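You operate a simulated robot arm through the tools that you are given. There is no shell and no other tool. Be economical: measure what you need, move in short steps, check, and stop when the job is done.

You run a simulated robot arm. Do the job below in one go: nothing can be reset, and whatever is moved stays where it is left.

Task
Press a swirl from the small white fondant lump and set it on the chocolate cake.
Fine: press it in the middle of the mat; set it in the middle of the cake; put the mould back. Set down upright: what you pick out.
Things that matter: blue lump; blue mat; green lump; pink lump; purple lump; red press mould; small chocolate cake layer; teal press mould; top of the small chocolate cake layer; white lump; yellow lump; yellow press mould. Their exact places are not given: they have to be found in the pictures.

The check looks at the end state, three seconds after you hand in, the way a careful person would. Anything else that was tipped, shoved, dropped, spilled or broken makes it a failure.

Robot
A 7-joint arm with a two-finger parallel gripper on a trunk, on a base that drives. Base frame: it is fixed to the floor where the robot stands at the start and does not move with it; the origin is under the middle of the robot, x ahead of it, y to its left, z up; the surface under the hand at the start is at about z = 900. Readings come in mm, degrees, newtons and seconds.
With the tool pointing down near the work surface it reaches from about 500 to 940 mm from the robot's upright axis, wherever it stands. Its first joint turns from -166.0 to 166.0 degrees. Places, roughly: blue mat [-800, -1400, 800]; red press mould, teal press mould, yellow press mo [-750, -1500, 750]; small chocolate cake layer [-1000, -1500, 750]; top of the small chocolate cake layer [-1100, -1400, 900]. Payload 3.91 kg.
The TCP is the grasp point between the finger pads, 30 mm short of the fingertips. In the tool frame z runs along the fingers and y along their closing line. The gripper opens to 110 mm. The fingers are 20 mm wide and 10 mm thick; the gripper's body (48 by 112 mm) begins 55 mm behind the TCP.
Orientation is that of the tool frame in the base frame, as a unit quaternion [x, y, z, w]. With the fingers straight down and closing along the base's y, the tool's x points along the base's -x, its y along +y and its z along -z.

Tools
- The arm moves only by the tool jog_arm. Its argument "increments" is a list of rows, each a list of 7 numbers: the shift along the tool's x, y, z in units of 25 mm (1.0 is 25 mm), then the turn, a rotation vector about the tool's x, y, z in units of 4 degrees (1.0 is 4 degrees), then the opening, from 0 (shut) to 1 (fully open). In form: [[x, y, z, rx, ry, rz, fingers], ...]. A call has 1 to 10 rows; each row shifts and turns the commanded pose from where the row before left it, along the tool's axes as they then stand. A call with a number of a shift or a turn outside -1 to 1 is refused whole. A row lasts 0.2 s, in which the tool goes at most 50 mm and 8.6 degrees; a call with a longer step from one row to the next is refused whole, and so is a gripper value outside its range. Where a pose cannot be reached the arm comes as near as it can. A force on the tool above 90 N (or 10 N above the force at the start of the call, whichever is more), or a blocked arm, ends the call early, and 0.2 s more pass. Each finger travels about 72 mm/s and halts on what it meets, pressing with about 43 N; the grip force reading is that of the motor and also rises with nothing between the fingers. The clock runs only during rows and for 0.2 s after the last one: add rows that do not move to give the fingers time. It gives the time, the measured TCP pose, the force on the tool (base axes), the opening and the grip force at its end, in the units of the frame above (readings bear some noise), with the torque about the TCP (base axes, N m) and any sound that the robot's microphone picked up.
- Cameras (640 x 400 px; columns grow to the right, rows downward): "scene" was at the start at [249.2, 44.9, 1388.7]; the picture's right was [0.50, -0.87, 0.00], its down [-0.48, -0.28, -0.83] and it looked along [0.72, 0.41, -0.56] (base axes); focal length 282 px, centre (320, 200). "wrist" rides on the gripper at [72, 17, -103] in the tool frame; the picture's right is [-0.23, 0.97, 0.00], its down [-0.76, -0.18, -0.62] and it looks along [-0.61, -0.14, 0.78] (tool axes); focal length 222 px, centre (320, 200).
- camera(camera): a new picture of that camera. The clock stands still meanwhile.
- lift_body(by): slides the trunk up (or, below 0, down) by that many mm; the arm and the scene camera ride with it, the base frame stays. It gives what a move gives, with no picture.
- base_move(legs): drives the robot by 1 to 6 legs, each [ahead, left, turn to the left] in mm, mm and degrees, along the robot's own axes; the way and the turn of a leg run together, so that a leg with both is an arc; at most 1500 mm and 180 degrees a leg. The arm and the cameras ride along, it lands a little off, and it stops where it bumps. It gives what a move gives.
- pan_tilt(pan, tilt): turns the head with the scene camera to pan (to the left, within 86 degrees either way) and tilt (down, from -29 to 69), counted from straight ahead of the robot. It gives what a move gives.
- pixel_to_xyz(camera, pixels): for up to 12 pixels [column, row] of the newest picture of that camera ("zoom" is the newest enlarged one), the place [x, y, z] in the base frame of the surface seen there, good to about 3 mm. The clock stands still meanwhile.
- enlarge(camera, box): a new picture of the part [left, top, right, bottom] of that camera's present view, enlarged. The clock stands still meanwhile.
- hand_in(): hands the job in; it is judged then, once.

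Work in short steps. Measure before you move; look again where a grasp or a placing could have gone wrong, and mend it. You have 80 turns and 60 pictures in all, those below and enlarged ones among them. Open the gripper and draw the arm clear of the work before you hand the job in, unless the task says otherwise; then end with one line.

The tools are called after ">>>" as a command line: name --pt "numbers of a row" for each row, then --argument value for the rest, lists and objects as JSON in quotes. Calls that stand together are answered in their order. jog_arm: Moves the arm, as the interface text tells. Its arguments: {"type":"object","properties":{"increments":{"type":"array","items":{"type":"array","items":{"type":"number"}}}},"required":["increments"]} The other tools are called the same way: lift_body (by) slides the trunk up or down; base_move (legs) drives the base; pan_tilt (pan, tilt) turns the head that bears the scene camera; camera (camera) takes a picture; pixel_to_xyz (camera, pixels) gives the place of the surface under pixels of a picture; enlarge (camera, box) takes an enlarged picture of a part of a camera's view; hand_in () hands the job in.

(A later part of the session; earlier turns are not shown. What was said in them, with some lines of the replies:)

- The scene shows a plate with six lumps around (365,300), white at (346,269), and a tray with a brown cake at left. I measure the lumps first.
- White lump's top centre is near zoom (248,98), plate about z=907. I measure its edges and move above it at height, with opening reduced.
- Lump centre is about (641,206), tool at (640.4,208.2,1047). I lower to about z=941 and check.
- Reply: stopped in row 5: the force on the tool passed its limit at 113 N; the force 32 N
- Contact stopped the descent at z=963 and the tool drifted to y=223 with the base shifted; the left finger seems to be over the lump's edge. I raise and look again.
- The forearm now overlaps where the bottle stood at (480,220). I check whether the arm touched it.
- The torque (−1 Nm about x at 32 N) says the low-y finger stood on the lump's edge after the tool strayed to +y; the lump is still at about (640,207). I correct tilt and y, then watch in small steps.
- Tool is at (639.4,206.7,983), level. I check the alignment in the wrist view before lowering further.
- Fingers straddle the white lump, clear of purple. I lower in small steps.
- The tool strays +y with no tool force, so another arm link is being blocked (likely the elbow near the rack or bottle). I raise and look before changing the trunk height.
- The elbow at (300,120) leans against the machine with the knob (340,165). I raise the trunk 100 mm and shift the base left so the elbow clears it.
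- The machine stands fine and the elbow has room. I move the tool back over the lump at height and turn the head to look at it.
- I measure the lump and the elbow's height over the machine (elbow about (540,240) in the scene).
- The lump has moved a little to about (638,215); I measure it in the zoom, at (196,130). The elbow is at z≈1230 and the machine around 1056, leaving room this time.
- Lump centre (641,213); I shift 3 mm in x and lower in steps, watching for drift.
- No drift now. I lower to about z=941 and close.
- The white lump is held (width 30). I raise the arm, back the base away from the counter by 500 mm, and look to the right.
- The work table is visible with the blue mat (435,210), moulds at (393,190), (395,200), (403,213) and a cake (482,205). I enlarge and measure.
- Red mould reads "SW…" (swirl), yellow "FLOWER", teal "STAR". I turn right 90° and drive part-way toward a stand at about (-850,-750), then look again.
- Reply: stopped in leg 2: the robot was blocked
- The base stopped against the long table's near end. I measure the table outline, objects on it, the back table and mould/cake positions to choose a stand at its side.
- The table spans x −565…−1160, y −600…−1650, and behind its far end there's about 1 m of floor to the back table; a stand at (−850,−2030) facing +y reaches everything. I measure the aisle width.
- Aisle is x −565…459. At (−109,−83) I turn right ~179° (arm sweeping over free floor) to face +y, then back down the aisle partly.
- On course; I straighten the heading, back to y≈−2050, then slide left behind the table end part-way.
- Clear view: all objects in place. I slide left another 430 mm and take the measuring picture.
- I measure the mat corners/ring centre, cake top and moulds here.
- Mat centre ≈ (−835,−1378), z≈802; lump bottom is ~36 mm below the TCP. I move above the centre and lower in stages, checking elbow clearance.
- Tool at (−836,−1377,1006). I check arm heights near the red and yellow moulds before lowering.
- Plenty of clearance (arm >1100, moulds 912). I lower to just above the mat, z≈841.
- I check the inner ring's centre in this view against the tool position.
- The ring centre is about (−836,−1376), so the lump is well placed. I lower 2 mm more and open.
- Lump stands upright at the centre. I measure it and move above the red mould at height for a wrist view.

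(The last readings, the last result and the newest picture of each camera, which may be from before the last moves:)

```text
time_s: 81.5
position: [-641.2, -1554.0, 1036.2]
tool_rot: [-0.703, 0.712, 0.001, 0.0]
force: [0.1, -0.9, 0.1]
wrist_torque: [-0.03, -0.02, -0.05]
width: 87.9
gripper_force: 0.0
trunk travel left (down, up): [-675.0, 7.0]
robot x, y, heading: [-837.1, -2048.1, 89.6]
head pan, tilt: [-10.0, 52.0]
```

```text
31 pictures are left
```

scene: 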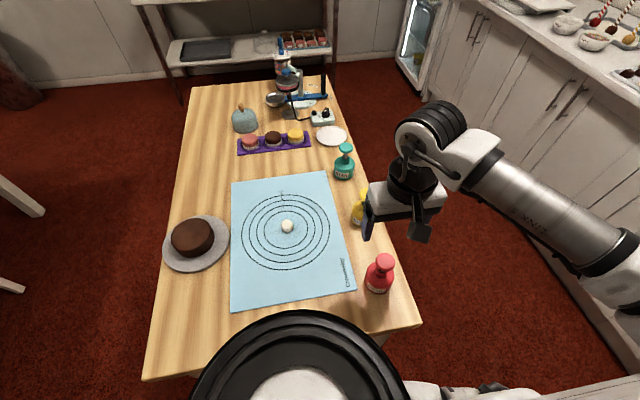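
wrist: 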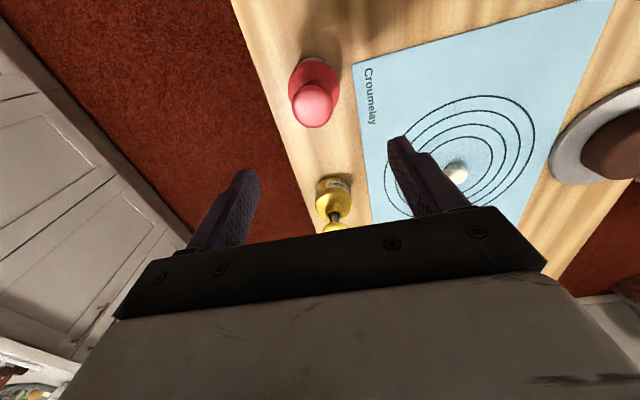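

Scene shows the red mould clear at knob (384,262), body (380,280). I enlarge it and measure.

>>> enlarge --camera "scene" --box '[345, 240, 415, 310]'

>>> pixel_to_xyz --camera "wrist" --pixels '[[313, 100], [294, 100], [332, 100], [313, 85], [313, 122], [315, 68], [318, 58], [455, 172]]'

>>> pixel_to_xyz --camera "scene" --pixels '[[384, 257], [384, 262], [377, 260], [392, 260], [379, 283], [367, 280], [393, 282], [288, 222]]'

```text
5.71 times, centred on (380, 275) of scene
```

zoom: 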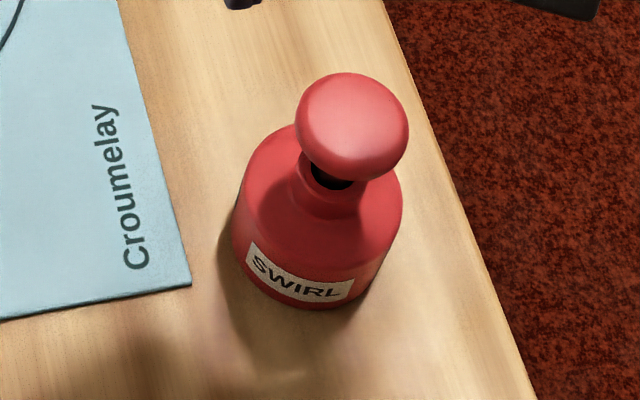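

```text
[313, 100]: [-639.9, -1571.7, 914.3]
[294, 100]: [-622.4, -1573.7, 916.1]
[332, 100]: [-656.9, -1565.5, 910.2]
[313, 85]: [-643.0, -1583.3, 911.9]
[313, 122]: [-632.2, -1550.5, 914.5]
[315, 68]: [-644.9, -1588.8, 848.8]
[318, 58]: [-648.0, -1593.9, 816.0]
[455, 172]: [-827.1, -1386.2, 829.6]
```

```text
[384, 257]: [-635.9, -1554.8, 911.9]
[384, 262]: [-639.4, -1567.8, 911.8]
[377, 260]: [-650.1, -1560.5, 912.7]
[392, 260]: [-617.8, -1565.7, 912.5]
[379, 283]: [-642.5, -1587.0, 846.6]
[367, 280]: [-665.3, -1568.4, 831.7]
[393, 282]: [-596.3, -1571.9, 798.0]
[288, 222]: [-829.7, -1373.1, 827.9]
```

It's labelled SWIRL. I measure the knob underside, neck and shoulder heights in the zoom.

>>> pixel_to_xyz --camera "zoom" --pixels '[[350, 110], [350, 165], [300, 120], [405, 130], [333, 180], [335, 205], [300, 195], [385, 195], [290, 240], [310, 300], [240, 220], [270, 150]]'

```text
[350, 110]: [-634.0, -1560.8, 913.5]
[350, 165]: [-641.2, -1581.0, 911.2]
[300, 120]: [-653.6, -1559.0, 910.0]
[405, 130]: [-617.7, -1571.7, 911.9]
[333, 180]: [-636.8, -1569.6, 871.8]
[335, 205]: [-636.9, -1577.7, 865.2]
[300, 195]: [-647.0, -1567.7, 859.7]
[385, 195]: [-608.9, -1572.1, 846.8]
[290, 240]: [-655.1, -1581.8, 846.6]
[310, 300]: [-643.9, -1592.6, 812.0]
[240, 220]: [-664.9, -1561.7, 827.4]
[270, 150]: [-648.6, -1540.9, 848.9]
```

Knob centre (−636,−1566), top 913, stem below ~895, shoulder 848. I align and lower to z≈911 around the knob.

>>> jog_arm --pt "0.48 -0.2 0 0 0 0 0.65" --pt "0 0 1 0 0 0 0.65" --pt "0 0 1 0 0 0 0.65" --pt "0 0 1 0 0 0 0.65" --pt "0 0 0 0 0 0 0.65"

>>> camera --camera "wrist"

```text
time_s: 82.7
position: [-636.5, -1565.9, 961.6]
tool_rot: [-0.703, 0.712, 0.001, -0.001]
force: [0.8, -0.3, 1.4]
wrist_torque: [0.0, -0.02, 0.0]
width: 71.6
gripper_force: 0.1
trunk travel left (down, up): [-675.0, 7.0]
robot x, y, heading: [-837.6, -2045.6, 89.9]
head pan, tilt: [-10.0, 52.0]
```

```text
29 pictures are left
```

wrist: 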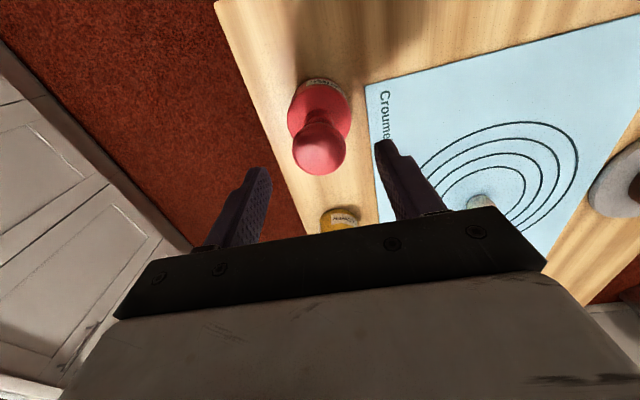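

Well centred. I lower 50 mm to z≈911 and close on the knob.

>>> jog_arm --pt "0 0 1 0 0 0 0.65" --pt "0 0 0.5 0 0 0 0.65" --pt "0 0 0.5 0 0 0 0.65" --pt "0 0 0 0 0 0 0.5" --pt "0 0 0 0 0 0 0.4" --pt "0 0 0 0 0 0 0.2" --pt "0 0 0 0 0 0 0" --pt "0 0 0 0 0 0 0" --pt "0 0 0 0 0 0 0"

>>> camera --camera "wrist"

```text
time_s: 84.7
position: [-636.3, -1568.3, 912.6]
tool_rot: [-0.703, 0.711, 0.0, 0.0]
force: [0.8, 0.0, 0.5]
wrist_torque: [0.01, -0.02, 0.0]
width: 40.7
gripper_force: 43.2
trunk travel left (down, up): [-675.0, 7.0]
robot x, y, heading: [-838.5, -2046.3, 89.6]
head pan, tilt: [-10.0, 52.0]
```

```text
28 pictures are left
```

wrist: 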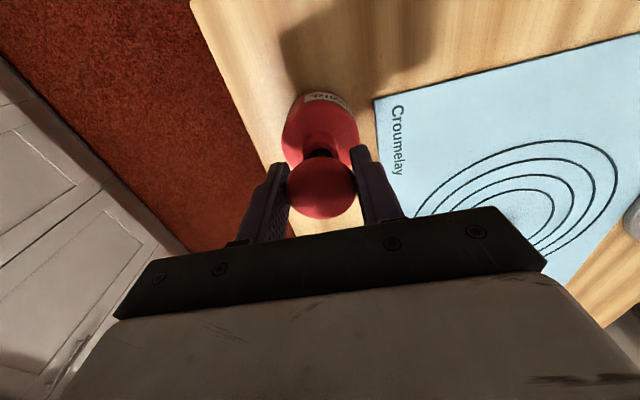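

Knob gripped at 40.7 mm. I lift slowly and check that the whole mould comes along.

>>> jog_arm --pt "0 0 -0.5 0 0 0 0" --pt "0 0 -0.5 0 0 0 0" --pt "0 0 -0.6 0 0 0 0" --pt "0 0 -0.6 0 0 0 0" --pt "0 0 -0.8 0 0 0 0" --pt "0 0 -0.8 0 0 0 0" --pt "0 0 0 0 0 0 0"

>>> camera --camera "scene"

```text
time_s: 86.3
position: [-636.7, -1566.6, 1008.0]
tool_rot: [-0.703, 0.711, 0.001, -0.001]
force: [-0.1, -0.2, -1.7]
wrist_torque: [-0.02, -0.04, -0.01]
width: 40.8
gripper_force: 43.5
trunk travel left (down, up): [-675.0, 7.0]
robot x, y, heading: [-839.7, -2048.9, 89.6]
head pan, tilt: [-10.0, 52.0]
```

```text
27 pictures are left
```

scene: 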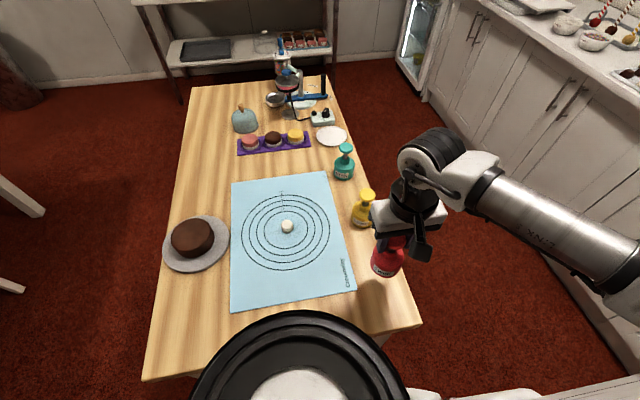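

The mould is lifted. I measure the lump accurately with a zoom.

>>> enlarge --camera "scene" --box '[262, 205, 312, 245]'

>>> pixel_to_xyz --camera "zoom" --pixels '[[315, 150], [260, 170], [380, 170], [320, 130], [320, 200], [320, 250]]'

```text
10.00 times, centred on (287, 225) of scene
```

zoom: 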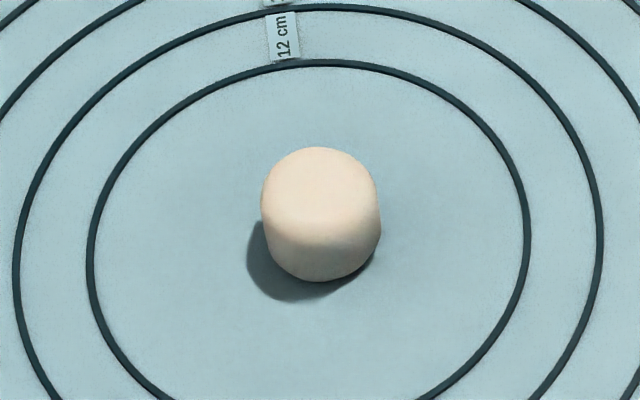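

```text
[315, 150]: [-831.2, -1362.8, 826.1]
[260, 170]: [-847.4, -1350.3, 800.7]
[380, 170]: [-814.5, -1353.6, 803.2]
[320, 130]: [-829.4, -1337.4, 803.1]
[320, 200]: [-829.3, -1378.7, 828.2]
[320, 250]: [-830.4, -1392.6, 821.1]
```

Lump at about (−833,−1377), top 828. I carry the mould above it at height, then read.

>>> jog_arm --pt "-0.5 1 -0.8 0 0 0 0" --pt "-1 1 0 0 0 0 0" --pt "-1 1 0 0 0 0 0" --pt "-1 1 0 0 0 0 0" --pt "-1 1 0 0 0 0 0" --pt "-1 1 0 0 0 0 0" --pt "-1 1 0 0 0 0 0" --pt "-0.99 0.95 0 0 0 0 0" --pt "0 0 0 0 0 0 0" --pt "0 0 0 0 0 0 0"

>>> camera --camera "wrist"

```text
time_s: 88.5
position: [-832.5, -1377.2, 1025.9]
tool_rot: [-0.703, 0.711, 0.001, -0.001]
force: [0.0, 0.5, -1.8]
wrist_torque: [0.0, 0.02, 0.02]
width: 40.8
gripper_force: 43.3
trunk travel left (down, up): [-675.0, 7.0]
robot x, y, heading: [-838.7, -2043.4, 89.6]
head pan, tilt: [-10.0, 52.0]
```

```text
25 pictures are left
```

wrist: 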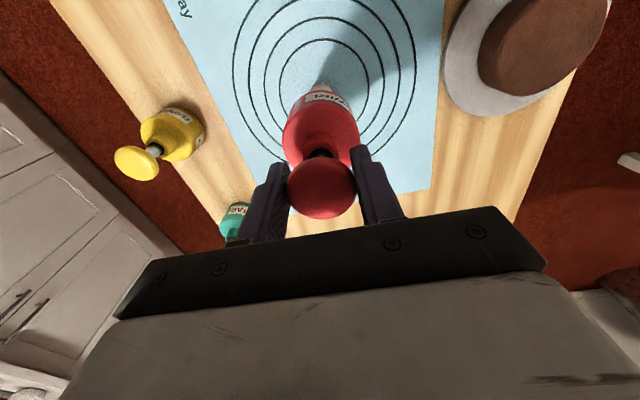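

Centred. I lower to z≈942 (mould rim just above the lump) and continue gently.

>>> jog_arm --pt "0 0.03 1 0 0 0 0" --pt "0 0 1 0 0 0 0" --pt "0 0 1 0 0 0 0" --pt "0 0 0.36 0 0 0 0" --pt "0 0 0 0 0 0 0"

>>> jog_arm --pt "0 0 0.3 0 0 0 0" --pt "0 0 0.3 0 0 0 0" --pt "0 0 0.3 0 0 0 0" --pt "0 0 0 0 0 0 0"

```text
time_s: 89.7
position: [-833.8, -1379.5, 942.3]
tool_rot: [-0.703, 0.711, 0.001, 0.0]
force: [-0.6, -0.1, -2.4]
wrist_torque: [-0.04, 0.02, -0.01]
width: 40.8
gripper_force: 42.9
trunk travel left (down, up): [-675.0, 7.0]
robot x, y, heading: [-838.9, -2047.6, 89.8]
head pan, tilt: [-10.0, 52.0]
```

```text
time_s: 90.7
position: [-833.8, -1378.3, 919.9]
tool_rot: [-0.703, 0.711, 0.001, -0.001]
force: [0.2, 0.3, -1.6]
wrist_torque: [-0.01, 0.02, 0.01]
width: 40.9
gripper_force: 43.7
trunk travel left (down, up): [-675.0, 7.0]
robot x, y, heading: [-839.3, -2044.8, 89.5]
head pan, tilt: [-10.0, 52.0]
```

No contact with the rim; mould is over the lump. Now I press down in small steps, watching force.

>>> jog_arm --pt "0 0 0.2 0 0 0 0" --pt "0 0 0.2 0 0 0 0" --pt "0 0 0.2 0 0 0 0" --pt "0 0 0 0 0 0 0"

>>> camera --camera "wrist"

```text
time_s: 91.7
position: [-833.3, -1379.2, 907.2]
tool_rot: [-0.702, 0.712, 0.001, 0.001]
force: [1.5, 1.9, 14.8]
wrist_torque: [0.06, -0.23, 0.08]
width: 40.9
gripper_force: 43.1
trunk travel left (down, up): [-675.0, 7.0]
robot x, y, heading: [-838.2, -2045.3, 89.5]
head pan, tilt: [-10.0, 52.0]
```

```text
24 pictures are left
```

wrist: 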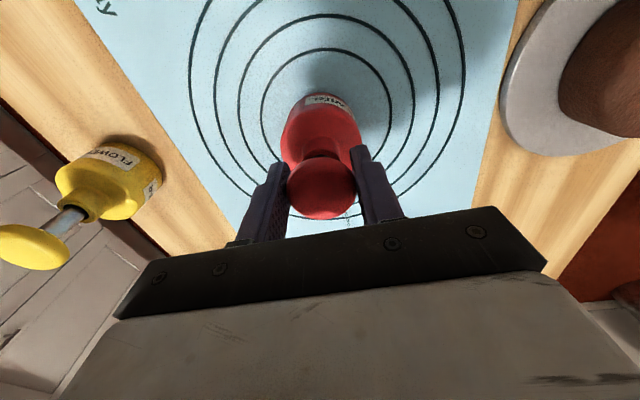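

The plunger is going down against about 16 N. I press further.

>>> jog_arm --pt "0 0 0.2 0 0 0 0" --pt "0 0 0.2 0 0 0 0" --pt "0 0 0 0 0 0 0"

>>> jog_arm --pt "0 0 0.15 0 0 0 0" --pt "0 0 0.15 0 0 0 0" --pt "0 0 0 0 0 0 0"

```text
time_s: 92.5
position: [-834.3, -1378.6, 896.3]
tool_rot: [-0.703, 0.711, 0.002, 0.001]
force: [2.0, 6.2, 19.6]
wrist_torque: [0.41, -0.15, 0.06]
width: 40.8
gripper_force: 42.9
trunk travel left (down, up): [-675.0, 7.0]
robot x, y, heading: [-842.0, -2045.1, 89.5]
head pan, tilt: [-10.0, 52.0]
```

```text
time_s: 93.3
position: [-833.9, -1379.5, 889.7]
tool_rot: [-0.703, 0.711, 0.002, 0.001]
force: [4.4, 0.4, 30.6]
wrist_torque: [0.0, -0.25, 0.05]
width: 40.8
gripper_force: 43.1
trunk travel left (down, up): [-675.0, 7.0]
robot x, y, heading: [-835.4, -2045.4, 89.5]
head pan, tilt: [-10.0, 52.0]
```

Force 30 N, knob nearing the neck. I press a few mm more to find the end stop.

>>> jog_arm --pt "0 0 0.12 0 0 0 0" --pt "0 0 0.08 0 0 0 0" --pt "0 0 0 0 0 0 0"

>>> camera --camera "wrist"

```text
time_s: 94.1
position: [-834.1, -1380.4, 884.7]
tool_rot: [-0.702, 0.712, 0.002, 0.0]
force: [3.6, -1.6, 31.5]
wrist_torque: [0.06, -0.03, -0.03]
width: 40.4
gripper_force: 42.9
trunk travel left (down, up): [-675.0, 7.0]
robot x, y, heading: [-834.5, -2044.8, 89.6]
head pan, tilt: [-10.0, 52.0]
```

```text
23 pictures are left
```

wrist: 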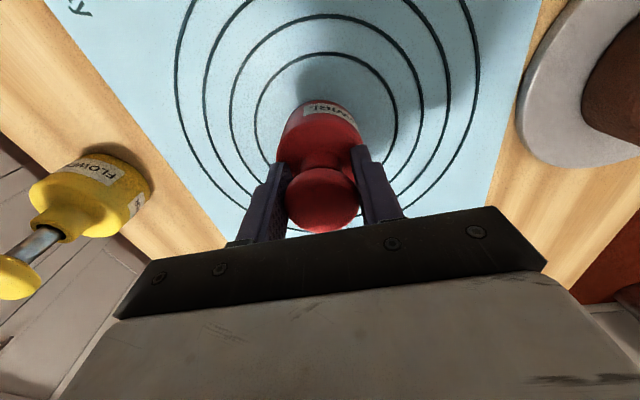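

The knob may be slipping upward in the pads. I look at the gap between knob and neck in the scene view.

>>> enlarge --camera "scene" --box '[250, 170, 330, 250]'

```text
5.00 times, centred on (290, 210) of scene
```

zoom: 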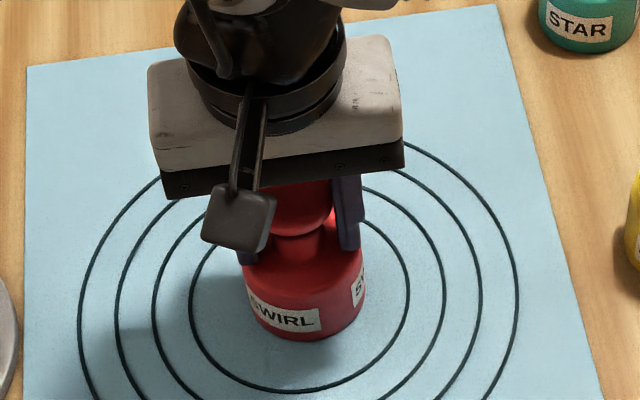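

The knob seems on or near the neck. To be sure of a full press I release, rise, close the fingers and push on the knob's top.

>>> jog_arm --pt "0 0 0 0 0 0 0.45" --pt "0 0 0 0 0 0 0.6" --pt "0 0 0 0 0 0 0.6" --pt "0 0 -1 0 0 0 0.6" --pt "0 0 -1 0 0 0 0.6" --pt "0 0 -1 0 0 0 0.6" --pt "0 0 0 0 0 0 0.6"

>>> camera --camera "wrist"

>>> enlarge --camera "scene" --box '[250, 170, 330, 250]'

```text
time_s: 95.7
position: [-833.7, -1378.9, 957.6]
tool_rot: [-0.703, 0.712, 0.001, 0.0]
force: [0.1, -0.4, -0.5]
wrist_torque: [0.01, -0.01, 0.0]
width: 65.9
gripper_force: 0.1
trunk travel left (down, up): [-675.0, 7.0]
robot x, y, heading: [-831.7, -2043.1, 89.4]
head pan, tilt: [-10.0, 52.0]
```

```text
21 pictures are left
```

wrist: 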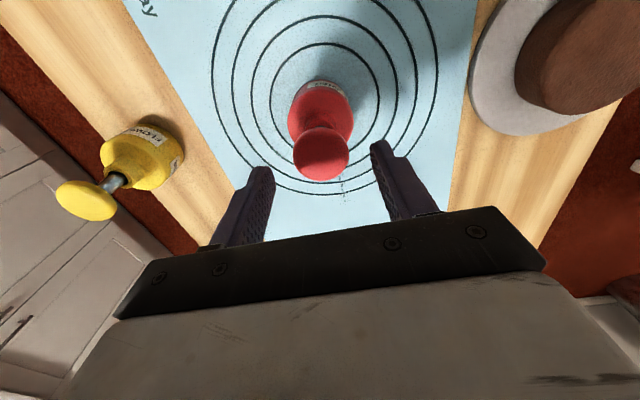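

```text
5.00 times, centred on (290, 210) of scene
```

zoom: 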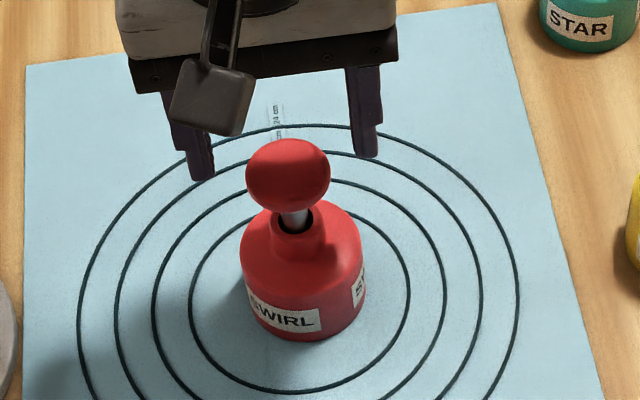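

The plunger sprang back up. I measure the knob top now.

>>> pixel_to_xyz --camera "wrist" --pixels '[[320, 152], [294, 152], [348, 152], [320, 175], [320, 132]]'

>>> pixel_to_xyz --camera "zoom" --pixels '[[288, 170], [250, 170], [328, 170], [294, 222], [294, 240], [270, 245]]'

```text
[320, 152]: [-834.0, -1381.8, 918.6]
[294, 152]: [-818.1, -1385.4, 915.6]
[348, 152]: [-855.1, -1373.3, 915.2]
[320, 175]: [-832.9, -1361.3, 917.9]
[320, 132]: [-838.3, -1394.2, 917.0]
```

```text
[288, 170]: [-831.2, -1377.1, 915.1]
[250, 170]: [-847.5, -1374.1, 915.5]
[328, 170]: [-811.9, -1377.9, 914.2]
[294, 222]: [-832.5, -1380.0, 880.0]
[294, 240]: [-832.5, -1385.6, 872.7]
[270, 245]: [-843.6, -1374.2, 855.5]
```

Knob top is at 916 and centred under the tool. I close the fingers (tips at 927) and push down in small steps.

>>> jog_arm --pt "0 0 0 0 0 0 0.3" --pt "0 0 0 0 0 0 0" --pt "0 0 0 0 0 0 0" --pt "0 0 0 0 0 0 0" --pt "0 0 0.3 0 0 0 0" --pt "0 0 0.3 0 0 0 0" --pt "0 0 0.2 0 0 0 0" --pt "0 0 0 0 0 0 0"

>>> jog_arm --pt "0 0 0.2 0 0 0 0" --pt "0 0 0.2 0 0 0 0" --pt "0 0 0.2 0 0 0 0" --pt "0 0 0 0 0 0 0"

```text
time_s: 97.5
position: [-833.1, -1378.8, 937.9]
tool_rot: [-0.703, 0.711, 0.001, -0.001]
force: [-0.7, 1.5, 3.1]
wrist_torque: [0.02, 0.0, -0.02]
width: 0.1
gripper_force: 37.6
trunk travel left (down, up): [-675.0, 7.0]
robot x, y, heading: [-835.7, -2046.4, 89.4]
head pan, tilt: [-10.0, 52.0]
```

```text
time_s: 98.5
position: [-834.9, -1379.8, 928.3]
tool_rot: [-0.702, 0.712, 0.004, 0.002]
force: [3.2, 2.5, 44.2]
wrist_torque: [0.09, -0.08, -0.03]
width: 0.0
gripper_force: 38.4
trunk travel left (down, up): [-675.0, 7.0]
robot x, y, heading: [-837.5, -2040.5, 89.7]
head pan, tilt: [-10.0, 52.0]
```

Force 44 N at knob top ≈898. I continue to a firm press.

>>> jog_arm --pt "0 0 0.2 0 0 0 0" --pt "0 0 0.15 0 0 0 0" --pt "0 0 0 0 0 0 0" --pt "0 0 0 0 0 0 0"

>>> enlarge --camera "scene" --box '[250, 170, 330, 250]'

```text
time_s: 99.1
position: [-834.9, -1378.8, 928.2]
tool_rot: [-0.703, 0.711, 0.01, 0.007]
force: [5.3, -13.9, 58.1]
wrist_torque: [-0.94, -0.19, -0.01]
width: 0.1
gripper_force: 38.0
trunk travel left (down, up): [-675.0, 7.0]
robot x, y, heading: [-837.0, -2045.0, 89.3]
head pan, tilt: [-10.0, 52.0]
stopped in row 2: the force on the tool passed its limit at 95 N (the readings are from after the stop); the commanded pose is now the measured one
```

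```text
5.00 times, centred on (290, 210) of scene
```

zoom: 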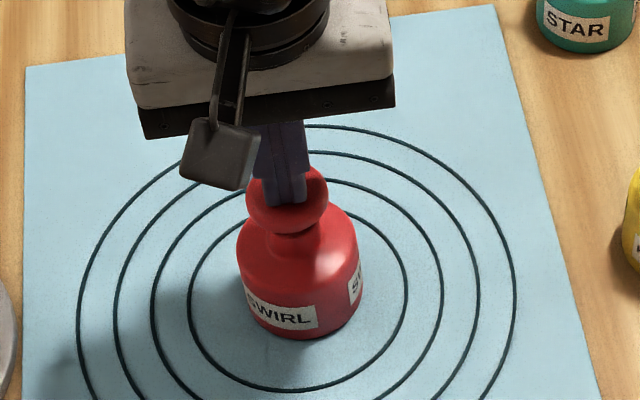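

The plunger hit its stop at 95 N: fully pressed. I rise, straighten the small tilt, and open.

>>> jog_arm --pt "0 0 -0.5 0 0 0 0" --pt "0 0 -0.7 0 0 0 0" --pt "0 0 -0.7 0.06 0.35 0 0" --pt "0 0 0 0 0 0 0.3" --pt "0 0 0 0 0 0 0.6" --pt "0 0 0 0 0 0 0.6" --pt "0 0 0 0 0 0 0.6"

>>> camera --camera "wrist"

```text
time_s: 100.7
position: [-835.2, -1376.0, 967.0]
tool_rot: [-0.703, 0.711, -0.005, -0.004]
force: [0.6, 0.2, 0.0]
wrist_torque: [-0.01, 0.01, 0.03]
width: 65.9
gripper_force: 0.1
trunk travel left (down, up): [-675.0, 7.0]
robot x, y, heading: [-838.1, -2045.3, 89.2]
head pan, tilt: [-10.0, 52.0]
```

```text
18 pictures are left
```

wrist: 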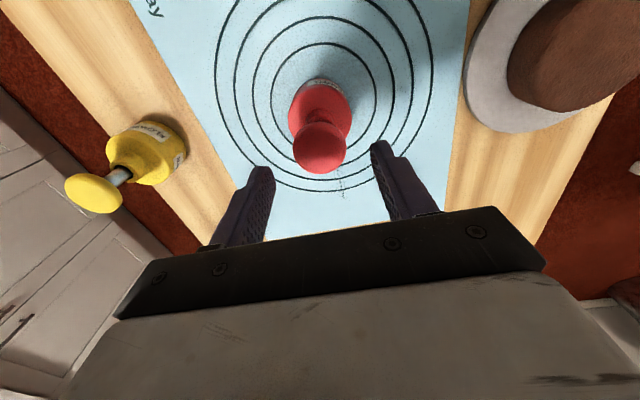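

Mould is upright. I level the tool, nudge y by −2 mm, lower to z≈915 and grip the knob.

>>> jog_arm --pt "0.1 0 0 -0.03 -0.17 0 0.6" --pt "0 0 1 0 0 0 0.6" --pt "0 0 0.6 0 0 0 0.6" --pt "0 0 0.46 0 0 0 0.6" --pt "0 0 0 0 0 0 0.4" --pt "0 0 0 0 0 0 0.2" --pt "0 0 0 0 0 0 0" --pt "0 0 0 0 0 0 0" --pt "0 0 0 0 0 0 0"

>>> jog_arm --pt "0 0 -0.2 0 0 0 0" --pt "0 0 -0.3 0 0 0 0" --pt "0 0 -0.4 0 0 0 0" --pt "0 0 -0.6 0 0 0 0" --pt "0 0 -0.8 0 0 0 0" --pt "0 0 -0.8 0 0 0 0" --pt "0 0 -0.8 0 0 0 0" --pt "0 0 -0.6 0 0 0 0" --pt "0 0 0 0 0 0 0"

>>> camera --camera "scene"

```text
time_s: 102.7
position: [-834.4, -1377.6, 918.1]
tool_rot: [-0.703, 0.711, 0.0, 0.0]
force: [0.2, 1.5, -0.2]
wrist_torque: [0.1, 0.0, -0.02]
width: 40.8
gripper_force: 42.8
trunk travel left (down, up): [-675.0, 7.0]
robot x, y, heading: [-833.3, -2043.5, 89.3]
head pan, tilt: [-10.0, 52.0]
```

```text
time_s: 104.7
position: [-836.1, -1378.5, 1028.7]
tool_rot: [-0.702, 0.712, 0.002, 0.0]
force: [0.9, -0.6, -2.4]
wrist_torque: [0.01, 0.03, 0.02]
width: 40.8
gripper_force: 42.9
trunk travel left (down, up): [-675.0, 7.0]
robot x, y, heading: [-835.7, -2043.0, 89.5]
head pan, tilt: [-10.0, 52.0]
```

```text
17 pictures are left
```

scene: 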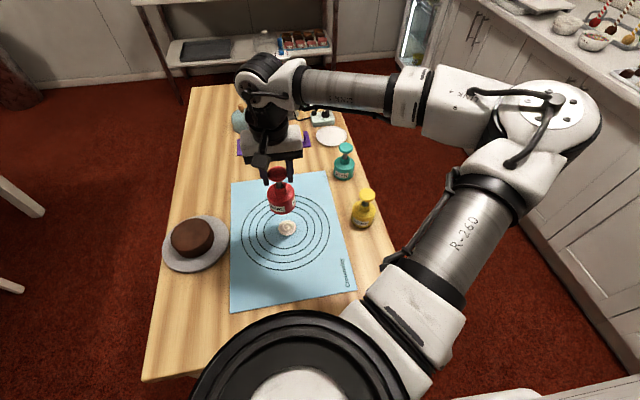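

A swirl piece sits on the mat. I zoom on it, and carry the mould back over its original spot (−636.5,−1567).

>>> enlarge --camera "scene" --box '[262, 205, 312, 245]'

>>> pixel_to_xyz --camera "zoom" --pixels '[[320, 235], [250, 235], [390, 235], [320, 190], [320, 275], [320, 310], [150, 235]]'

>>> jog_arm --pt "0.5 -1 0 0 0 0 0" --pt "1 -1 0 0 0 0 0" --pt "1 -1 0 0 0 0 0" --pt "1 -1 0 0 0 0 0" --pt "1 -1 0 0 0 0 0" --pt "1 -1 0 0 0 0 0" --pt "1 -1 0 0 0 0 0" --pt "0.95 -1 0 0 0 0 0" --pt "0 -0.07 0 0 0 0 0" --pt "0 0 0 0 0 0 0"

```text
10.00 times, centred on (287, 225) of scene
```

zoom: 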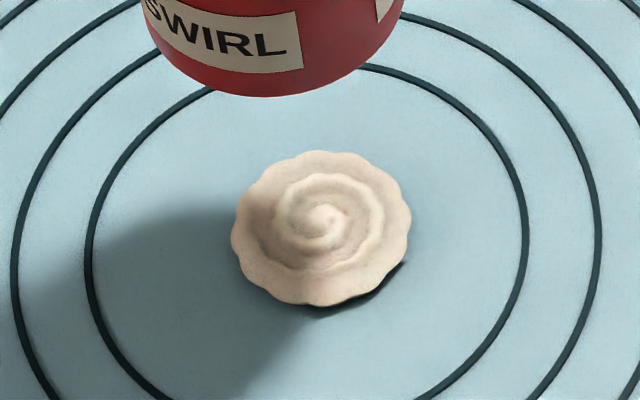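

```text
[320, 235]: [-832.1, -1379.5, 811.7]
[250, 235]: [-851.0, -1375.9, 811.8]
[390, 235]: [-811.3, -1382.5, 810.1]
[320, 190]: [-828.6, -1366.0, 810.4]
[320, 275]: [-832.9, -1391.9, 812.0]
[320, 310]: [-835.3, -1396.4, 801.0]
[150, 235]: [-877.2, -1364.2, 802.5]
```

```text
time_s: 106.9
position: [-635.0, -1568.4, 1028.1]
tool_rot: [-0.703, 0.711, 0.001, 0.0]
force: [0.1, 0.3, -1.0]
wrist_torque: [-0.02, 0.03, -0.02]
width: 41.0
gripper_force: 43.3
trunk travel left (down, up): [-675.0, 7.0]
robot x, y, heading: [-837.8, -2046.1, 89.5]
head pan, tilt: [-10.0, 52.0]
```

The swirl is ~46 mm wide, ~9 mm high, centre (−832,−1377). I lower the mould to just above the table.

>>> jog_arm --pt "-0.04 0.05 1 0 0 0 0" --pt "0 0 1 0 0 0 0" --pt "0 0 1 0 0 0 0" --pt "0 0 0.9 0 0 0 0" --pt "0 0 0.4 0 0 0 0" --pt "0 0 0 0 0 0 0"

>>> jog_arm --pt "0 0 0.1 0 0 0 0" --pt "0 0 0.06 0 0 0 0" --pt "0 0 0 0 0 0 0"

```text
time_s: 108.3
position: [-636.3, -1566.9, 923.4]
tool_rot: [-0.703, 0.711, 0.002, 0.001]
force: [0.9, 0.0, -1.8]
wrist_torque: [-0.02, -0.04, -0.01]
width: 40.8
gripper_force: 43.1
trunk travel left (down, up): [-675.0, 7.0]
robot x, y, heading: [-837.9, -2045.0, 89.3]
head pan, tilt: [-10.0, 52.0]
```

```text
time_s: 109.1
position: [-636.7, -1566.2, 918.1]
tool_rot: [-0.703, 0.711, 0.001, 0.0]
force: [-1.3, 0.2, -1.4]
wrist_torque: [-0.01, -0.02, 0.06]
width: 40.7
gripper_force: 42.5
trunk travel left (down, up): [-675.0, 7.0]
robot x, y, heading: [-835.8, -2043.7, 89.4]
head pan, tilt: [-10.0, 52.0]
```

Still hanging (−1.4 N). I lower a few mm more until it touches.

>>> jog_arm --pt "0 0 0.1 0 0 0 0" --pt "0 0 0.06 0 0 0 0" --pt "0 0 0 0 0 0 0"

```text
time_s: 109.9
position: [-636.8, -1565.4, 913.2]
tool_rot: [-0.703, 0.711, 0.001, 0.0]
force: [0.3, 0.5, -0.8]
wrist_torque: [0.01, -0.02, -0.03]
width: 41.0
gripper_force: 43.1
trunk travel left (down, up): [-675.0, 7.0]
robot x, y, heading: [-838.5, -2045.3, 89.5]
head pan, tilt: [-10.0, 52.0]
```

Force is nearly zero, so it's at the table. I go 1.5 mm further, release and rise.

>>> jog_arm --pt "0 0 0.06 0 0 0 0" --pt "0 0 0 0 0 0 0" --pt "0 0 0 0 0 0 0.45" --pt "0 0 0 0 0 0 0.6" --pt "0 0 0 0 0 0 0.6" --pt "0 0 -1 0 0 0 0.6" --pt "0 0 -1 0 0 0 0.6" --pt "0 0 -1 0 0 0 0.6" --pt "0 0 -1 0 0 0 0.6" --pt "0 0 0 0 0 0 0.6"

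>>> camera --camera "scene"

```text
time_s: 112.1
position: [-636.6, -1565.9, 1012.8]
tool_rot: [-0.702, 0.712, 0.002, 0.0]
force: [0.6, 1.2, -0.3]
wrist_torque: [-0.04, -0.02, 0.0]
width: 66.1
gripper_force: 0.0
trunk travel left (down, up): [-675.0, 7.0]
robot x, y, heading: [-833.5, -2043.8, 89.3]
head pan, tilt: [-10.0, 52.0]
```

```text
15 pictures are left
```

scene: 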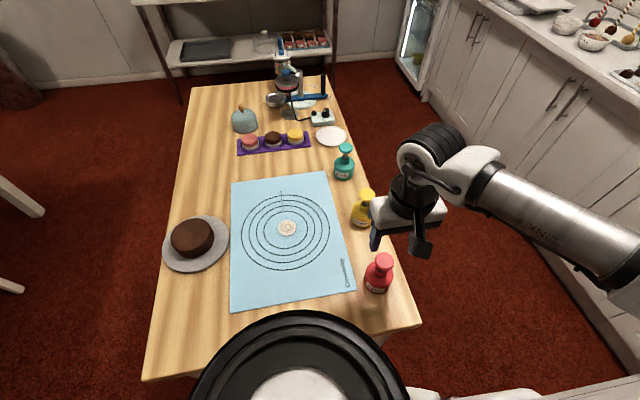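

The mould is back and upright. I zoom on swirl and cake together for exact centres.

>>> enlarge --camera "scene" --box '[160, 200, 310, 275]'

```text
4.27 times, centred on (235, 238) of scene
```

zoom: 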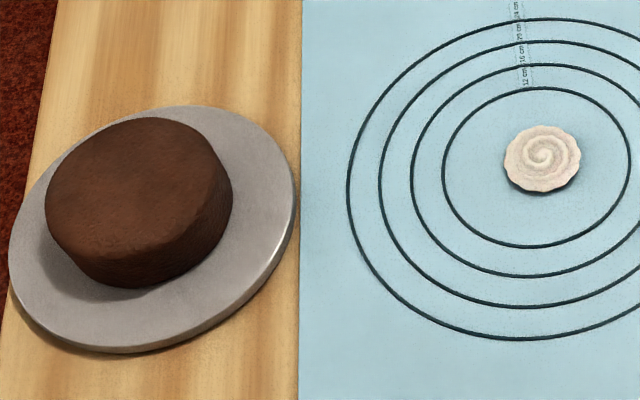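

I measure several cake-top edge points and the swirl's centre and edges.

>>> pixel_to_xyz --camera "zoom" --pixels '[[150, 122], [50, 195], [222, 170], [110, 250], [75, 148], [205, 140], [190, 230], [137, 187], [541, 157], [508, 160], [577, 160], [541, 128]]'

```text
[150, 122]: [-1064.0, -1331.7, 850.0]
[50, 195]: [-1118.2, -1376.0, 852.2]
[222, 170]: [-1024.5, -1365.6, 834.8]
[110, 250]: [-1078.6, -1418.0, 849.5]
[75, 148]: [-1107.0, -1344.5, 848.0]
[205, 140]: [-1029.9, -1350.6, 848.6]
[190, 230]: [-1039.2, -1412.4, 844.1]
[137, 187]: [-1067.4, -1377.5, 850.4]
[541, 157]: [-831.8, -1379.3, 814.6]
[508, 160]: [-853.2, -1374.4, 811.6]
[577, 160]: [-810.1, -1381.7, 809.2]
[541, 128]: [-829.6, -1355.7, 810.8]
```

Cake top centre ≈ (−1071,−1377), z≈850; swirl centre ≈ (−832,−1378). I move above the swirl and lower part-way.

>>> jog_arm --pt "-0.5 1 0 0 0 0 0.65" --pt "-1 1 0 0 0 0 0.65" --pt "-1 1 0 0 0 0 0.65" --pt "-1 1 0 0 0 0 0.65" --pt "-1 1 0 0 0 0 0.65" --pt "-1 1 0.5 0 0 0 0.65" --pt "-1 1 1 0 0 0 0.65" --pt "-0.95 0.9 1 0 0 0 0.65" --pt "0 0 1 0 0 0 0.65" --pt "0 0 0 0 0 0 0.65"

>>> camera --camera "wrist"

```text
time_s: 114.3
position: [-830.1, -1378.1, 923.1]
tool_rot: [-0.703, 0.712, 0.001, 0.0]
force: [-0.1, -0.3, 0.8]
wrist_torque: [0.01, 0.03, -0.02]
width: 71.3
gripper_force: 0.1
trunk travel left (down, up): [-675.0, 7.0]
robot x, y, heading: [-838.1, -2044.7, 89.4]
head pan, tilt: [-10.0, 52.0]
```

```text
13 pictures are left
```

wrist: 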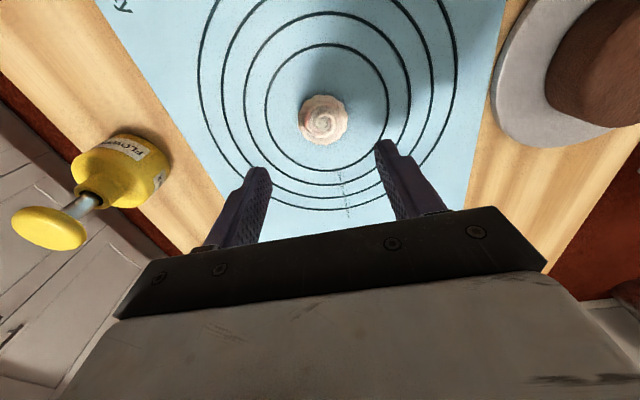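

The swirl at (323,120) lies between the fingers. I check its coordinates and lower to z≈850.

>>> pixel_to_xyz --camera "wrist" --pixels '[[323, 120], [301, 123], [346, 120], [323, 99], [323, 142]]'

>>> jog_arm --pt "0 0.12 1 0 0 0 0.62" --pt "0 0 1 0 0 0 0.62" --pt "0 0 0.8 0 0 0 0.62" --pt "0 0 0 0 0 0 0.62"

```text
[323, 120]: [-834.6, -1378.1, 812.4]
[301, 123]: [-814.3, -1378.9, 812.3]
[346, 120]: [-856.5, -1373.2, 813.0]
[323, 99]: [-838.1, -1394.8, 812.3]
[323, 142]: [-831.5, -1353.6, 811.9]
```

```text
time_s: 115.3
position: [-835.2, -1376.9, 855.2]
tool_rot: [-0.703, 0.711, 0.001, 0.0]
force: [0.2, -0.6, 0.3]
wrist_torque: [0.0, 0.01, -0.01]
width: 68.1
gripper_force: 0.1
trunk travel left (down, up): [-675.0, 7.0]
robot x, y, heading: [-834.4, -2045.1, 89.4]
head pan, tilt: [-10.0, 52.0]
```

Aligned. I lower to z≈834.5 and close on the swirl.

>>> jog_arm --pt "0 0 0.5 0 0 0 0.62" --pt "0 0 0.32 0 0 0 0.62" --pt "0 0 0 0 0 0 0.62"

>>> jog_arm --pt "0 0 0 0 0 0 0.5" --pt "0 0 0 0 0 0 0.42" --pt "0 0 0 0 0 0 0.38" --pt "0 0 0 0 0 0 0.35" --pt "0 0 0 0 0 0 0.35" --pt "0 0 0 0 0 0 0.35"

```text
time_s: 116.1
position: [-835.4, -1375.7, 834.6]
tool_rot: [-0.703, 0.711, 0.001, 0.0]
force: [0.6, 0.2, 3.1]
wrist_torque: [-0.02, -0.12, -0.04]
width: 68.3
gripper_force: 0.0
trunk travel left (down, up): [-675.0, 7.0]
robot x, y, heading: [-841.3, -2045.2, 89.2]
head pan, tilt: [-10.0, 52.0]
```

```text
time_s: 117.5
position: [-836.0, -1376.5, 834.0]
tool_rot: [-0.703, 0.711, 0.001, 0.0]
force: [3.7, 1.1, 3.5]
wrist_torque: [0.01, -0.22, 0.03]
width: 47.8
gripper_force: 43.5
trunk travel left (down, up): [-675.0, 7.0]
robot x, y, heading: [-838.5, -2045.5, 89.4]
head pan, tilt: [-10.0, 52.0]
```

Swirl gripped (47.8 mm, 43 N). I lift and check.

>>> jog_arm --pt "0 0 -0.2 0 0 0 0.35" --pt "0 0 -0.5 0 0 0 0.35" --pt "0 0 -0.8 0 0 0 0.35" --pt "0 0 -1 0 0 0 0.35" --pt "0 0 -1 0 0 0 0.35" --pt "0 0 -1 0 0 0 0.35" --pt "0 0 0 0 0 0 0.35"

>>> camera --camera "wrist"

```text
time_s: 119.1
position: [-834.2, -1377.2, 949.2]
tool_rot: [-0.703, 0.711, 0.001, -0.001]
force: [0.0, -0.1, 0.3]
wrist_torque: [0.0, -0.01, -0.02]
width: 47.7
gripper_force: 42.8
trunk travel left (down, up): [-675.0, 7.0]
robot x, y, heading: [-833.7, -2048.3, 89.5]
head pan, tilt: [-10.0, 52.0]
```

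```text
12 pictures are left
```

wrist: 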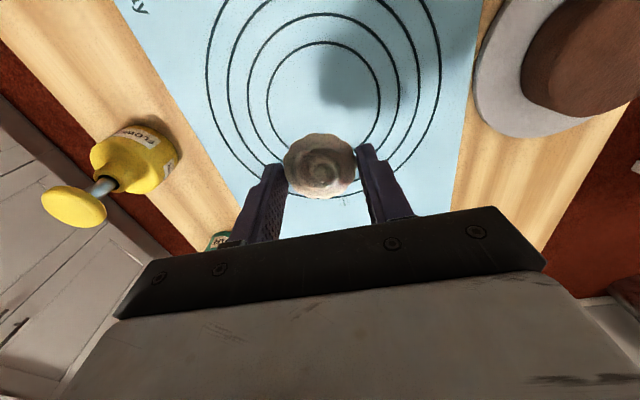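

The swirl is held level. I measure it in the grip and carry it over the cake.

>>> pixel_to_xyz --camera "wrist" --pixels '[[320, 167], [320, 137], [320, 196]]'

>>> jog_arm --pt "0 0.6 0 0 0 0 0.35" --pt "0.1 1 0 0 0 0 0.35" --pt "0 1 0 0 0 0 0.35" --pt "0 1 0 0 0 0 0.35" --pt "0 1 0 0 0 0 0.35" --pt "0 1 0 0 0 0 0.35" --pt "0 1 0 0 0 0 0.35" --pt "0 1 0 0 0 0 0.35" --pt "0 1 0 0 0 0 0.35" --pt "0 0.87 0 0 0 0 0.35"

>>> camera --camera "wrist"

>>> pan_tilt --pan 5 --tilt 52

>>> camera --camera "scene"

```text
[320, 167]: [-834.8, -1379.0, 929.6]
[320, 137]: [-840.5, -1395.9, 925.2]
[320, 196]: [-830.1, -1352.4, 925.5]
```

```text
time_s: 121.3
position: [-1071.6, -1377.7, 948.1]
tool_rot: [-0.703, 0.711, 0.002, -0.001]
force: [0.1, 0.2, 0.6]
wrist_torque: [0.05, -0.01, 0.02]
width: 47.8
gripper_force: 43.1
trunk travel left (down, up): [-675.0, 7.0]
robot x, y, heading: [-836.2, -2047.7, 89.8]
head pan, tilt: [-10.0, 52.0]
```

```text
11 pictures are left
```

wrist: 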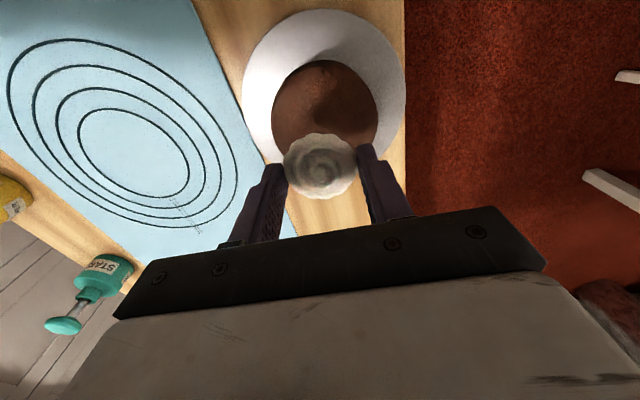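

```text
time_s: 122.0
position: [-1071.2, -1378.5, 948.3]
tool_rot: [-0.703, 0.712, 0.002, 0.0]
force: [0.1, 0.1, -0.1]
wrist_torque: [0.01, 0.03, -0.01]
width: 47.7
gripper_force: 43.0
trunk travel left (down, up): [-675.0, 7.0]
robot x, y, heading: [-838.5, -2047.8, 89.5]
head pan, tilt: [5.0, 52.0]
```

```text
10 pictures are left
```

scene: 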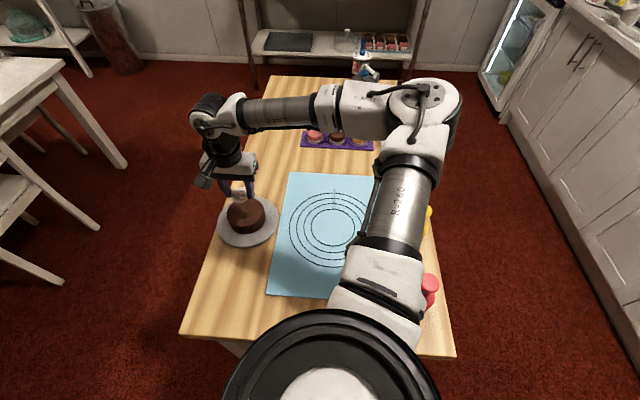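

I refine the cake centre from the wrist view (edges at (272,112), (377,112), (325,62)).

>>> pixel_to_xyz --camera "wrist" --pixels '[[275, 112], [374, 112], [322, 64], [290, 80], [362, 82], [325, 110]]'

>>> jog_arm --pt "0 0 0.8 0 0 0 0.35" --pt "0 0 0.8 0 0 0 0.35" --pt "0 0 0.4 0 0 0 0.35" --pt "0 0 0 0 0 0 0.35"

```text
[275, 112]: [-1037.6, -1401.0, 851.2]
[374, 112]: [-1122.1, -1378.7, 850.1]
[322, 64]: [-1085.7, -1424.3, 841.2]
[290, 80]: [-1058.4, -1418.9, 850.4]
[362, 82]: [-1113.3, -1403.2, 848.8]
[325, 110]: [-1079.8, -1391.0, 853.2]
```

```text
time_s: 123.0
position: [-1072.6, -1376.9, 898.0]
tool_rot: [-0.703, 0.711, 0.001, 0.0]
force: [-0.4, -0.4, -1.1]
wrist_torque: [0.0, 0.0, -0.01]
width: 47.9
gripper_force: 42.7
trunk travel left (down, up): [-675.0, 7.0]
robot x, y, heading: [-838.1, -2048.4, 89.7]
head pan, tilt: [5.0, 52.0]
```

Cake centre ≈ (−1073,−1376.5); the tool is right above. I lower to about z=883.

>>> jog_arm --pt "0 0 0.4 0 0 0 0.35" --pt "0 0 0.2 0 0 0 0.35" --pt "0 0 0 0 0 0 0.35"

>>> enlarge --camera "scene" --box '[205, 165, 285, 250]'

```text
time_s: 123.8
position: [-1072.8, -1378.1, 883.3]
tool_rot: [-0.703, 0.711, 0.001, 0.0]
force: [-0.1, 0.4, -0.3]
wrist_torque: [-0.02, 0.05, -0.01]
width: 47.5
gripper_force: 42.7
trunk travel left (down, up): [-675.0, 7.0]
robot x, y, heading: [-838.4, -2045.3, 89.4]
head pan, tilt: [5.0, 52.0]
```

```text
4.71 times, centred on (245, 208) of scene
```

zoom: 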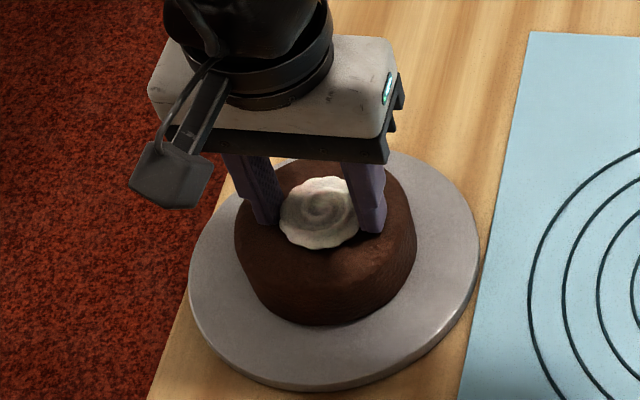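

Centred, swirl a millimetre or so above the cake. I lower ~1.5 mm and open gently.

>>> jog_arm --pt "0 0 0.06 0 0 0 0.35" --pt "0 0 0 0 0 0 0.35"

>>> jog_arm --pt "0 0 0 0 0 0 0.45" --pt "0 0 0 0 0 0 0.52" --pt "0 0 0 0 0 0 0.56" --pt "0 0 0 0 0 0 0.56" --pt "0 0 -0.5 0 0 0 0.56" --pt "0 0 -1 0 0 0 0.56" --pt "0 0 -1 0 0 0 0.56" --pt "0 0 -1 0 0 0 0.56" --pt "0 0 -1 0 0 0 0.56" --pt "0 0 0 0 0 0 0.56"

>>> enlarge --camera "scene" --box '[205, 165, 285, 250]'

```text
time_s: 124.5
position: [-1072.5, -1377.6, 882.9]
tool_rot: [-0.703, 0.712, 0.001, 0.0]
force: [0.2, 0.2, 4.8]
wrist_torque: [-0.04, -0.13, -0.02]
width: 47.6
gripper_force: 43.3
trunk travel left (down, up): [-675.0, 7.0]
robot x, y, heading: [-839.1, -2044.2, 89.3]
head pan, tilt: [5.0, 52.0]
```

```text
time_s: 126.7
position: [-1072.8, -1376.4, 992.3]
tool_rot: [-0.703, 0.711, 0.001, 0.0]
force: [0.3, 0.5, 0.7]
wrist_torque: [0.01, -0.04, 0.03]
width: 61.4
gripper_force: 0.0
trunk travel left (down, up): [-675.0, 7.0]
robot x, y, heading: [-834.3, -2045.2, 89.5]
head pan, tilt: [5.0, 52.0]
```

```text
4.71 times, centred on (245, 208) of scene
```

zoom: 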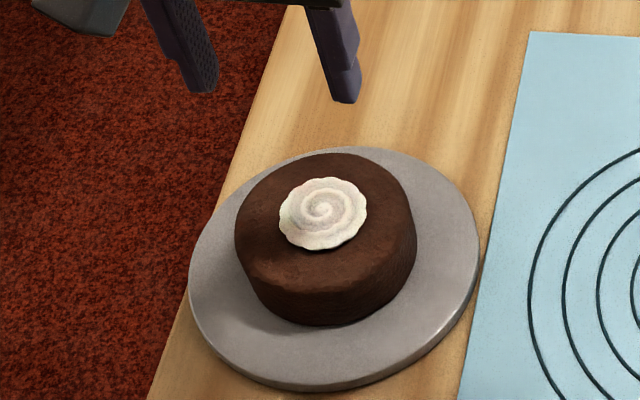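

The swirl is flat, upright and central on the cake. I raise the arm clear and take a last overall look.

>>> jog_arm --pt "0 0 -1 0 0 0 0.6" --pt "0 0 -1 0 0 0 0.6" --pt "0 0 -1 0 0 0 0.6" --pt "0 0 -1 0 0 0 0.6" --pt "0 0 -1 0 0 0 0.6" --pt "0 0 -1 0 0 0 0.6" --pt "0 0 0 0 0 0 0.6"

>>> camera --camera "scene"

>>> pixel_to_xyz --camera "zoom" --pixels '[[323, 212], [282, 215], [364, 210], [240, 220], [405, 205], [340, 157]]'

```text
time_s: 128.2
position: [-1072.2, -1377.4, 1143.0]
tool_rot: [-0.703, 0.711, 0.001, -0.001]
force: [-0.3, -0.9, -0.6]
wrist_torque: [0.01, 0.0, 0.01]
width: 65.9
gripper_force: 0.1
trunk travel left (down, up): [-675.0, 7.0]
robot x, y, heading: [-835.7, -2048.1, 89.6]
head pan, tilt: [5.0, 52.0]
```

```text
7 pictures are left
```

scene: 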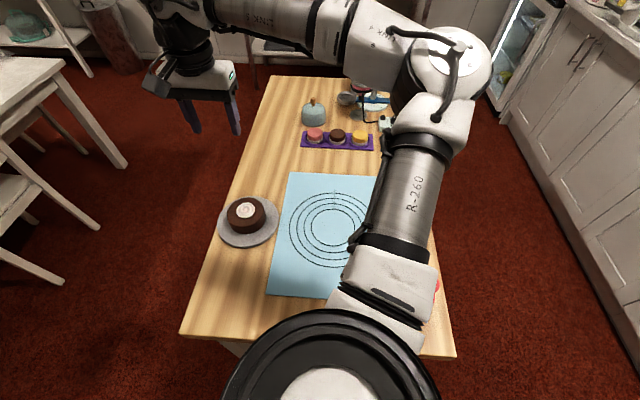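

```text
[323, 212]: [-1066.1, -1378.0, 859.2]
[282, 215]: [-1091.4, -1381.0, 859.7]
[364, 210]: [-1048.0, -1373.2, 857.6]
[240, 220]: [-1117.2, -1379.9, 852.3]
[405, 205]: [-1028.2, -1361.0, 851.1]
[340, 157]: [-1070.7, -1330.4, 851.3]
```

The swirl's centre (about −1069,−1378) is within a few mm of the cake's centre, the arm is clear and open, and nothing looks disturbed. I hand in.

>>> hand_in

```text
The job is handed in.
```

The white swirl was pressed in the middle of the mat and set upright within a few millimetres of the chocolate cake's centre. The red swirl mould is back in its place; on the way, the arm leaned against the machine on the first counter and the base bumped the table end, and I saw nothing moved by either.
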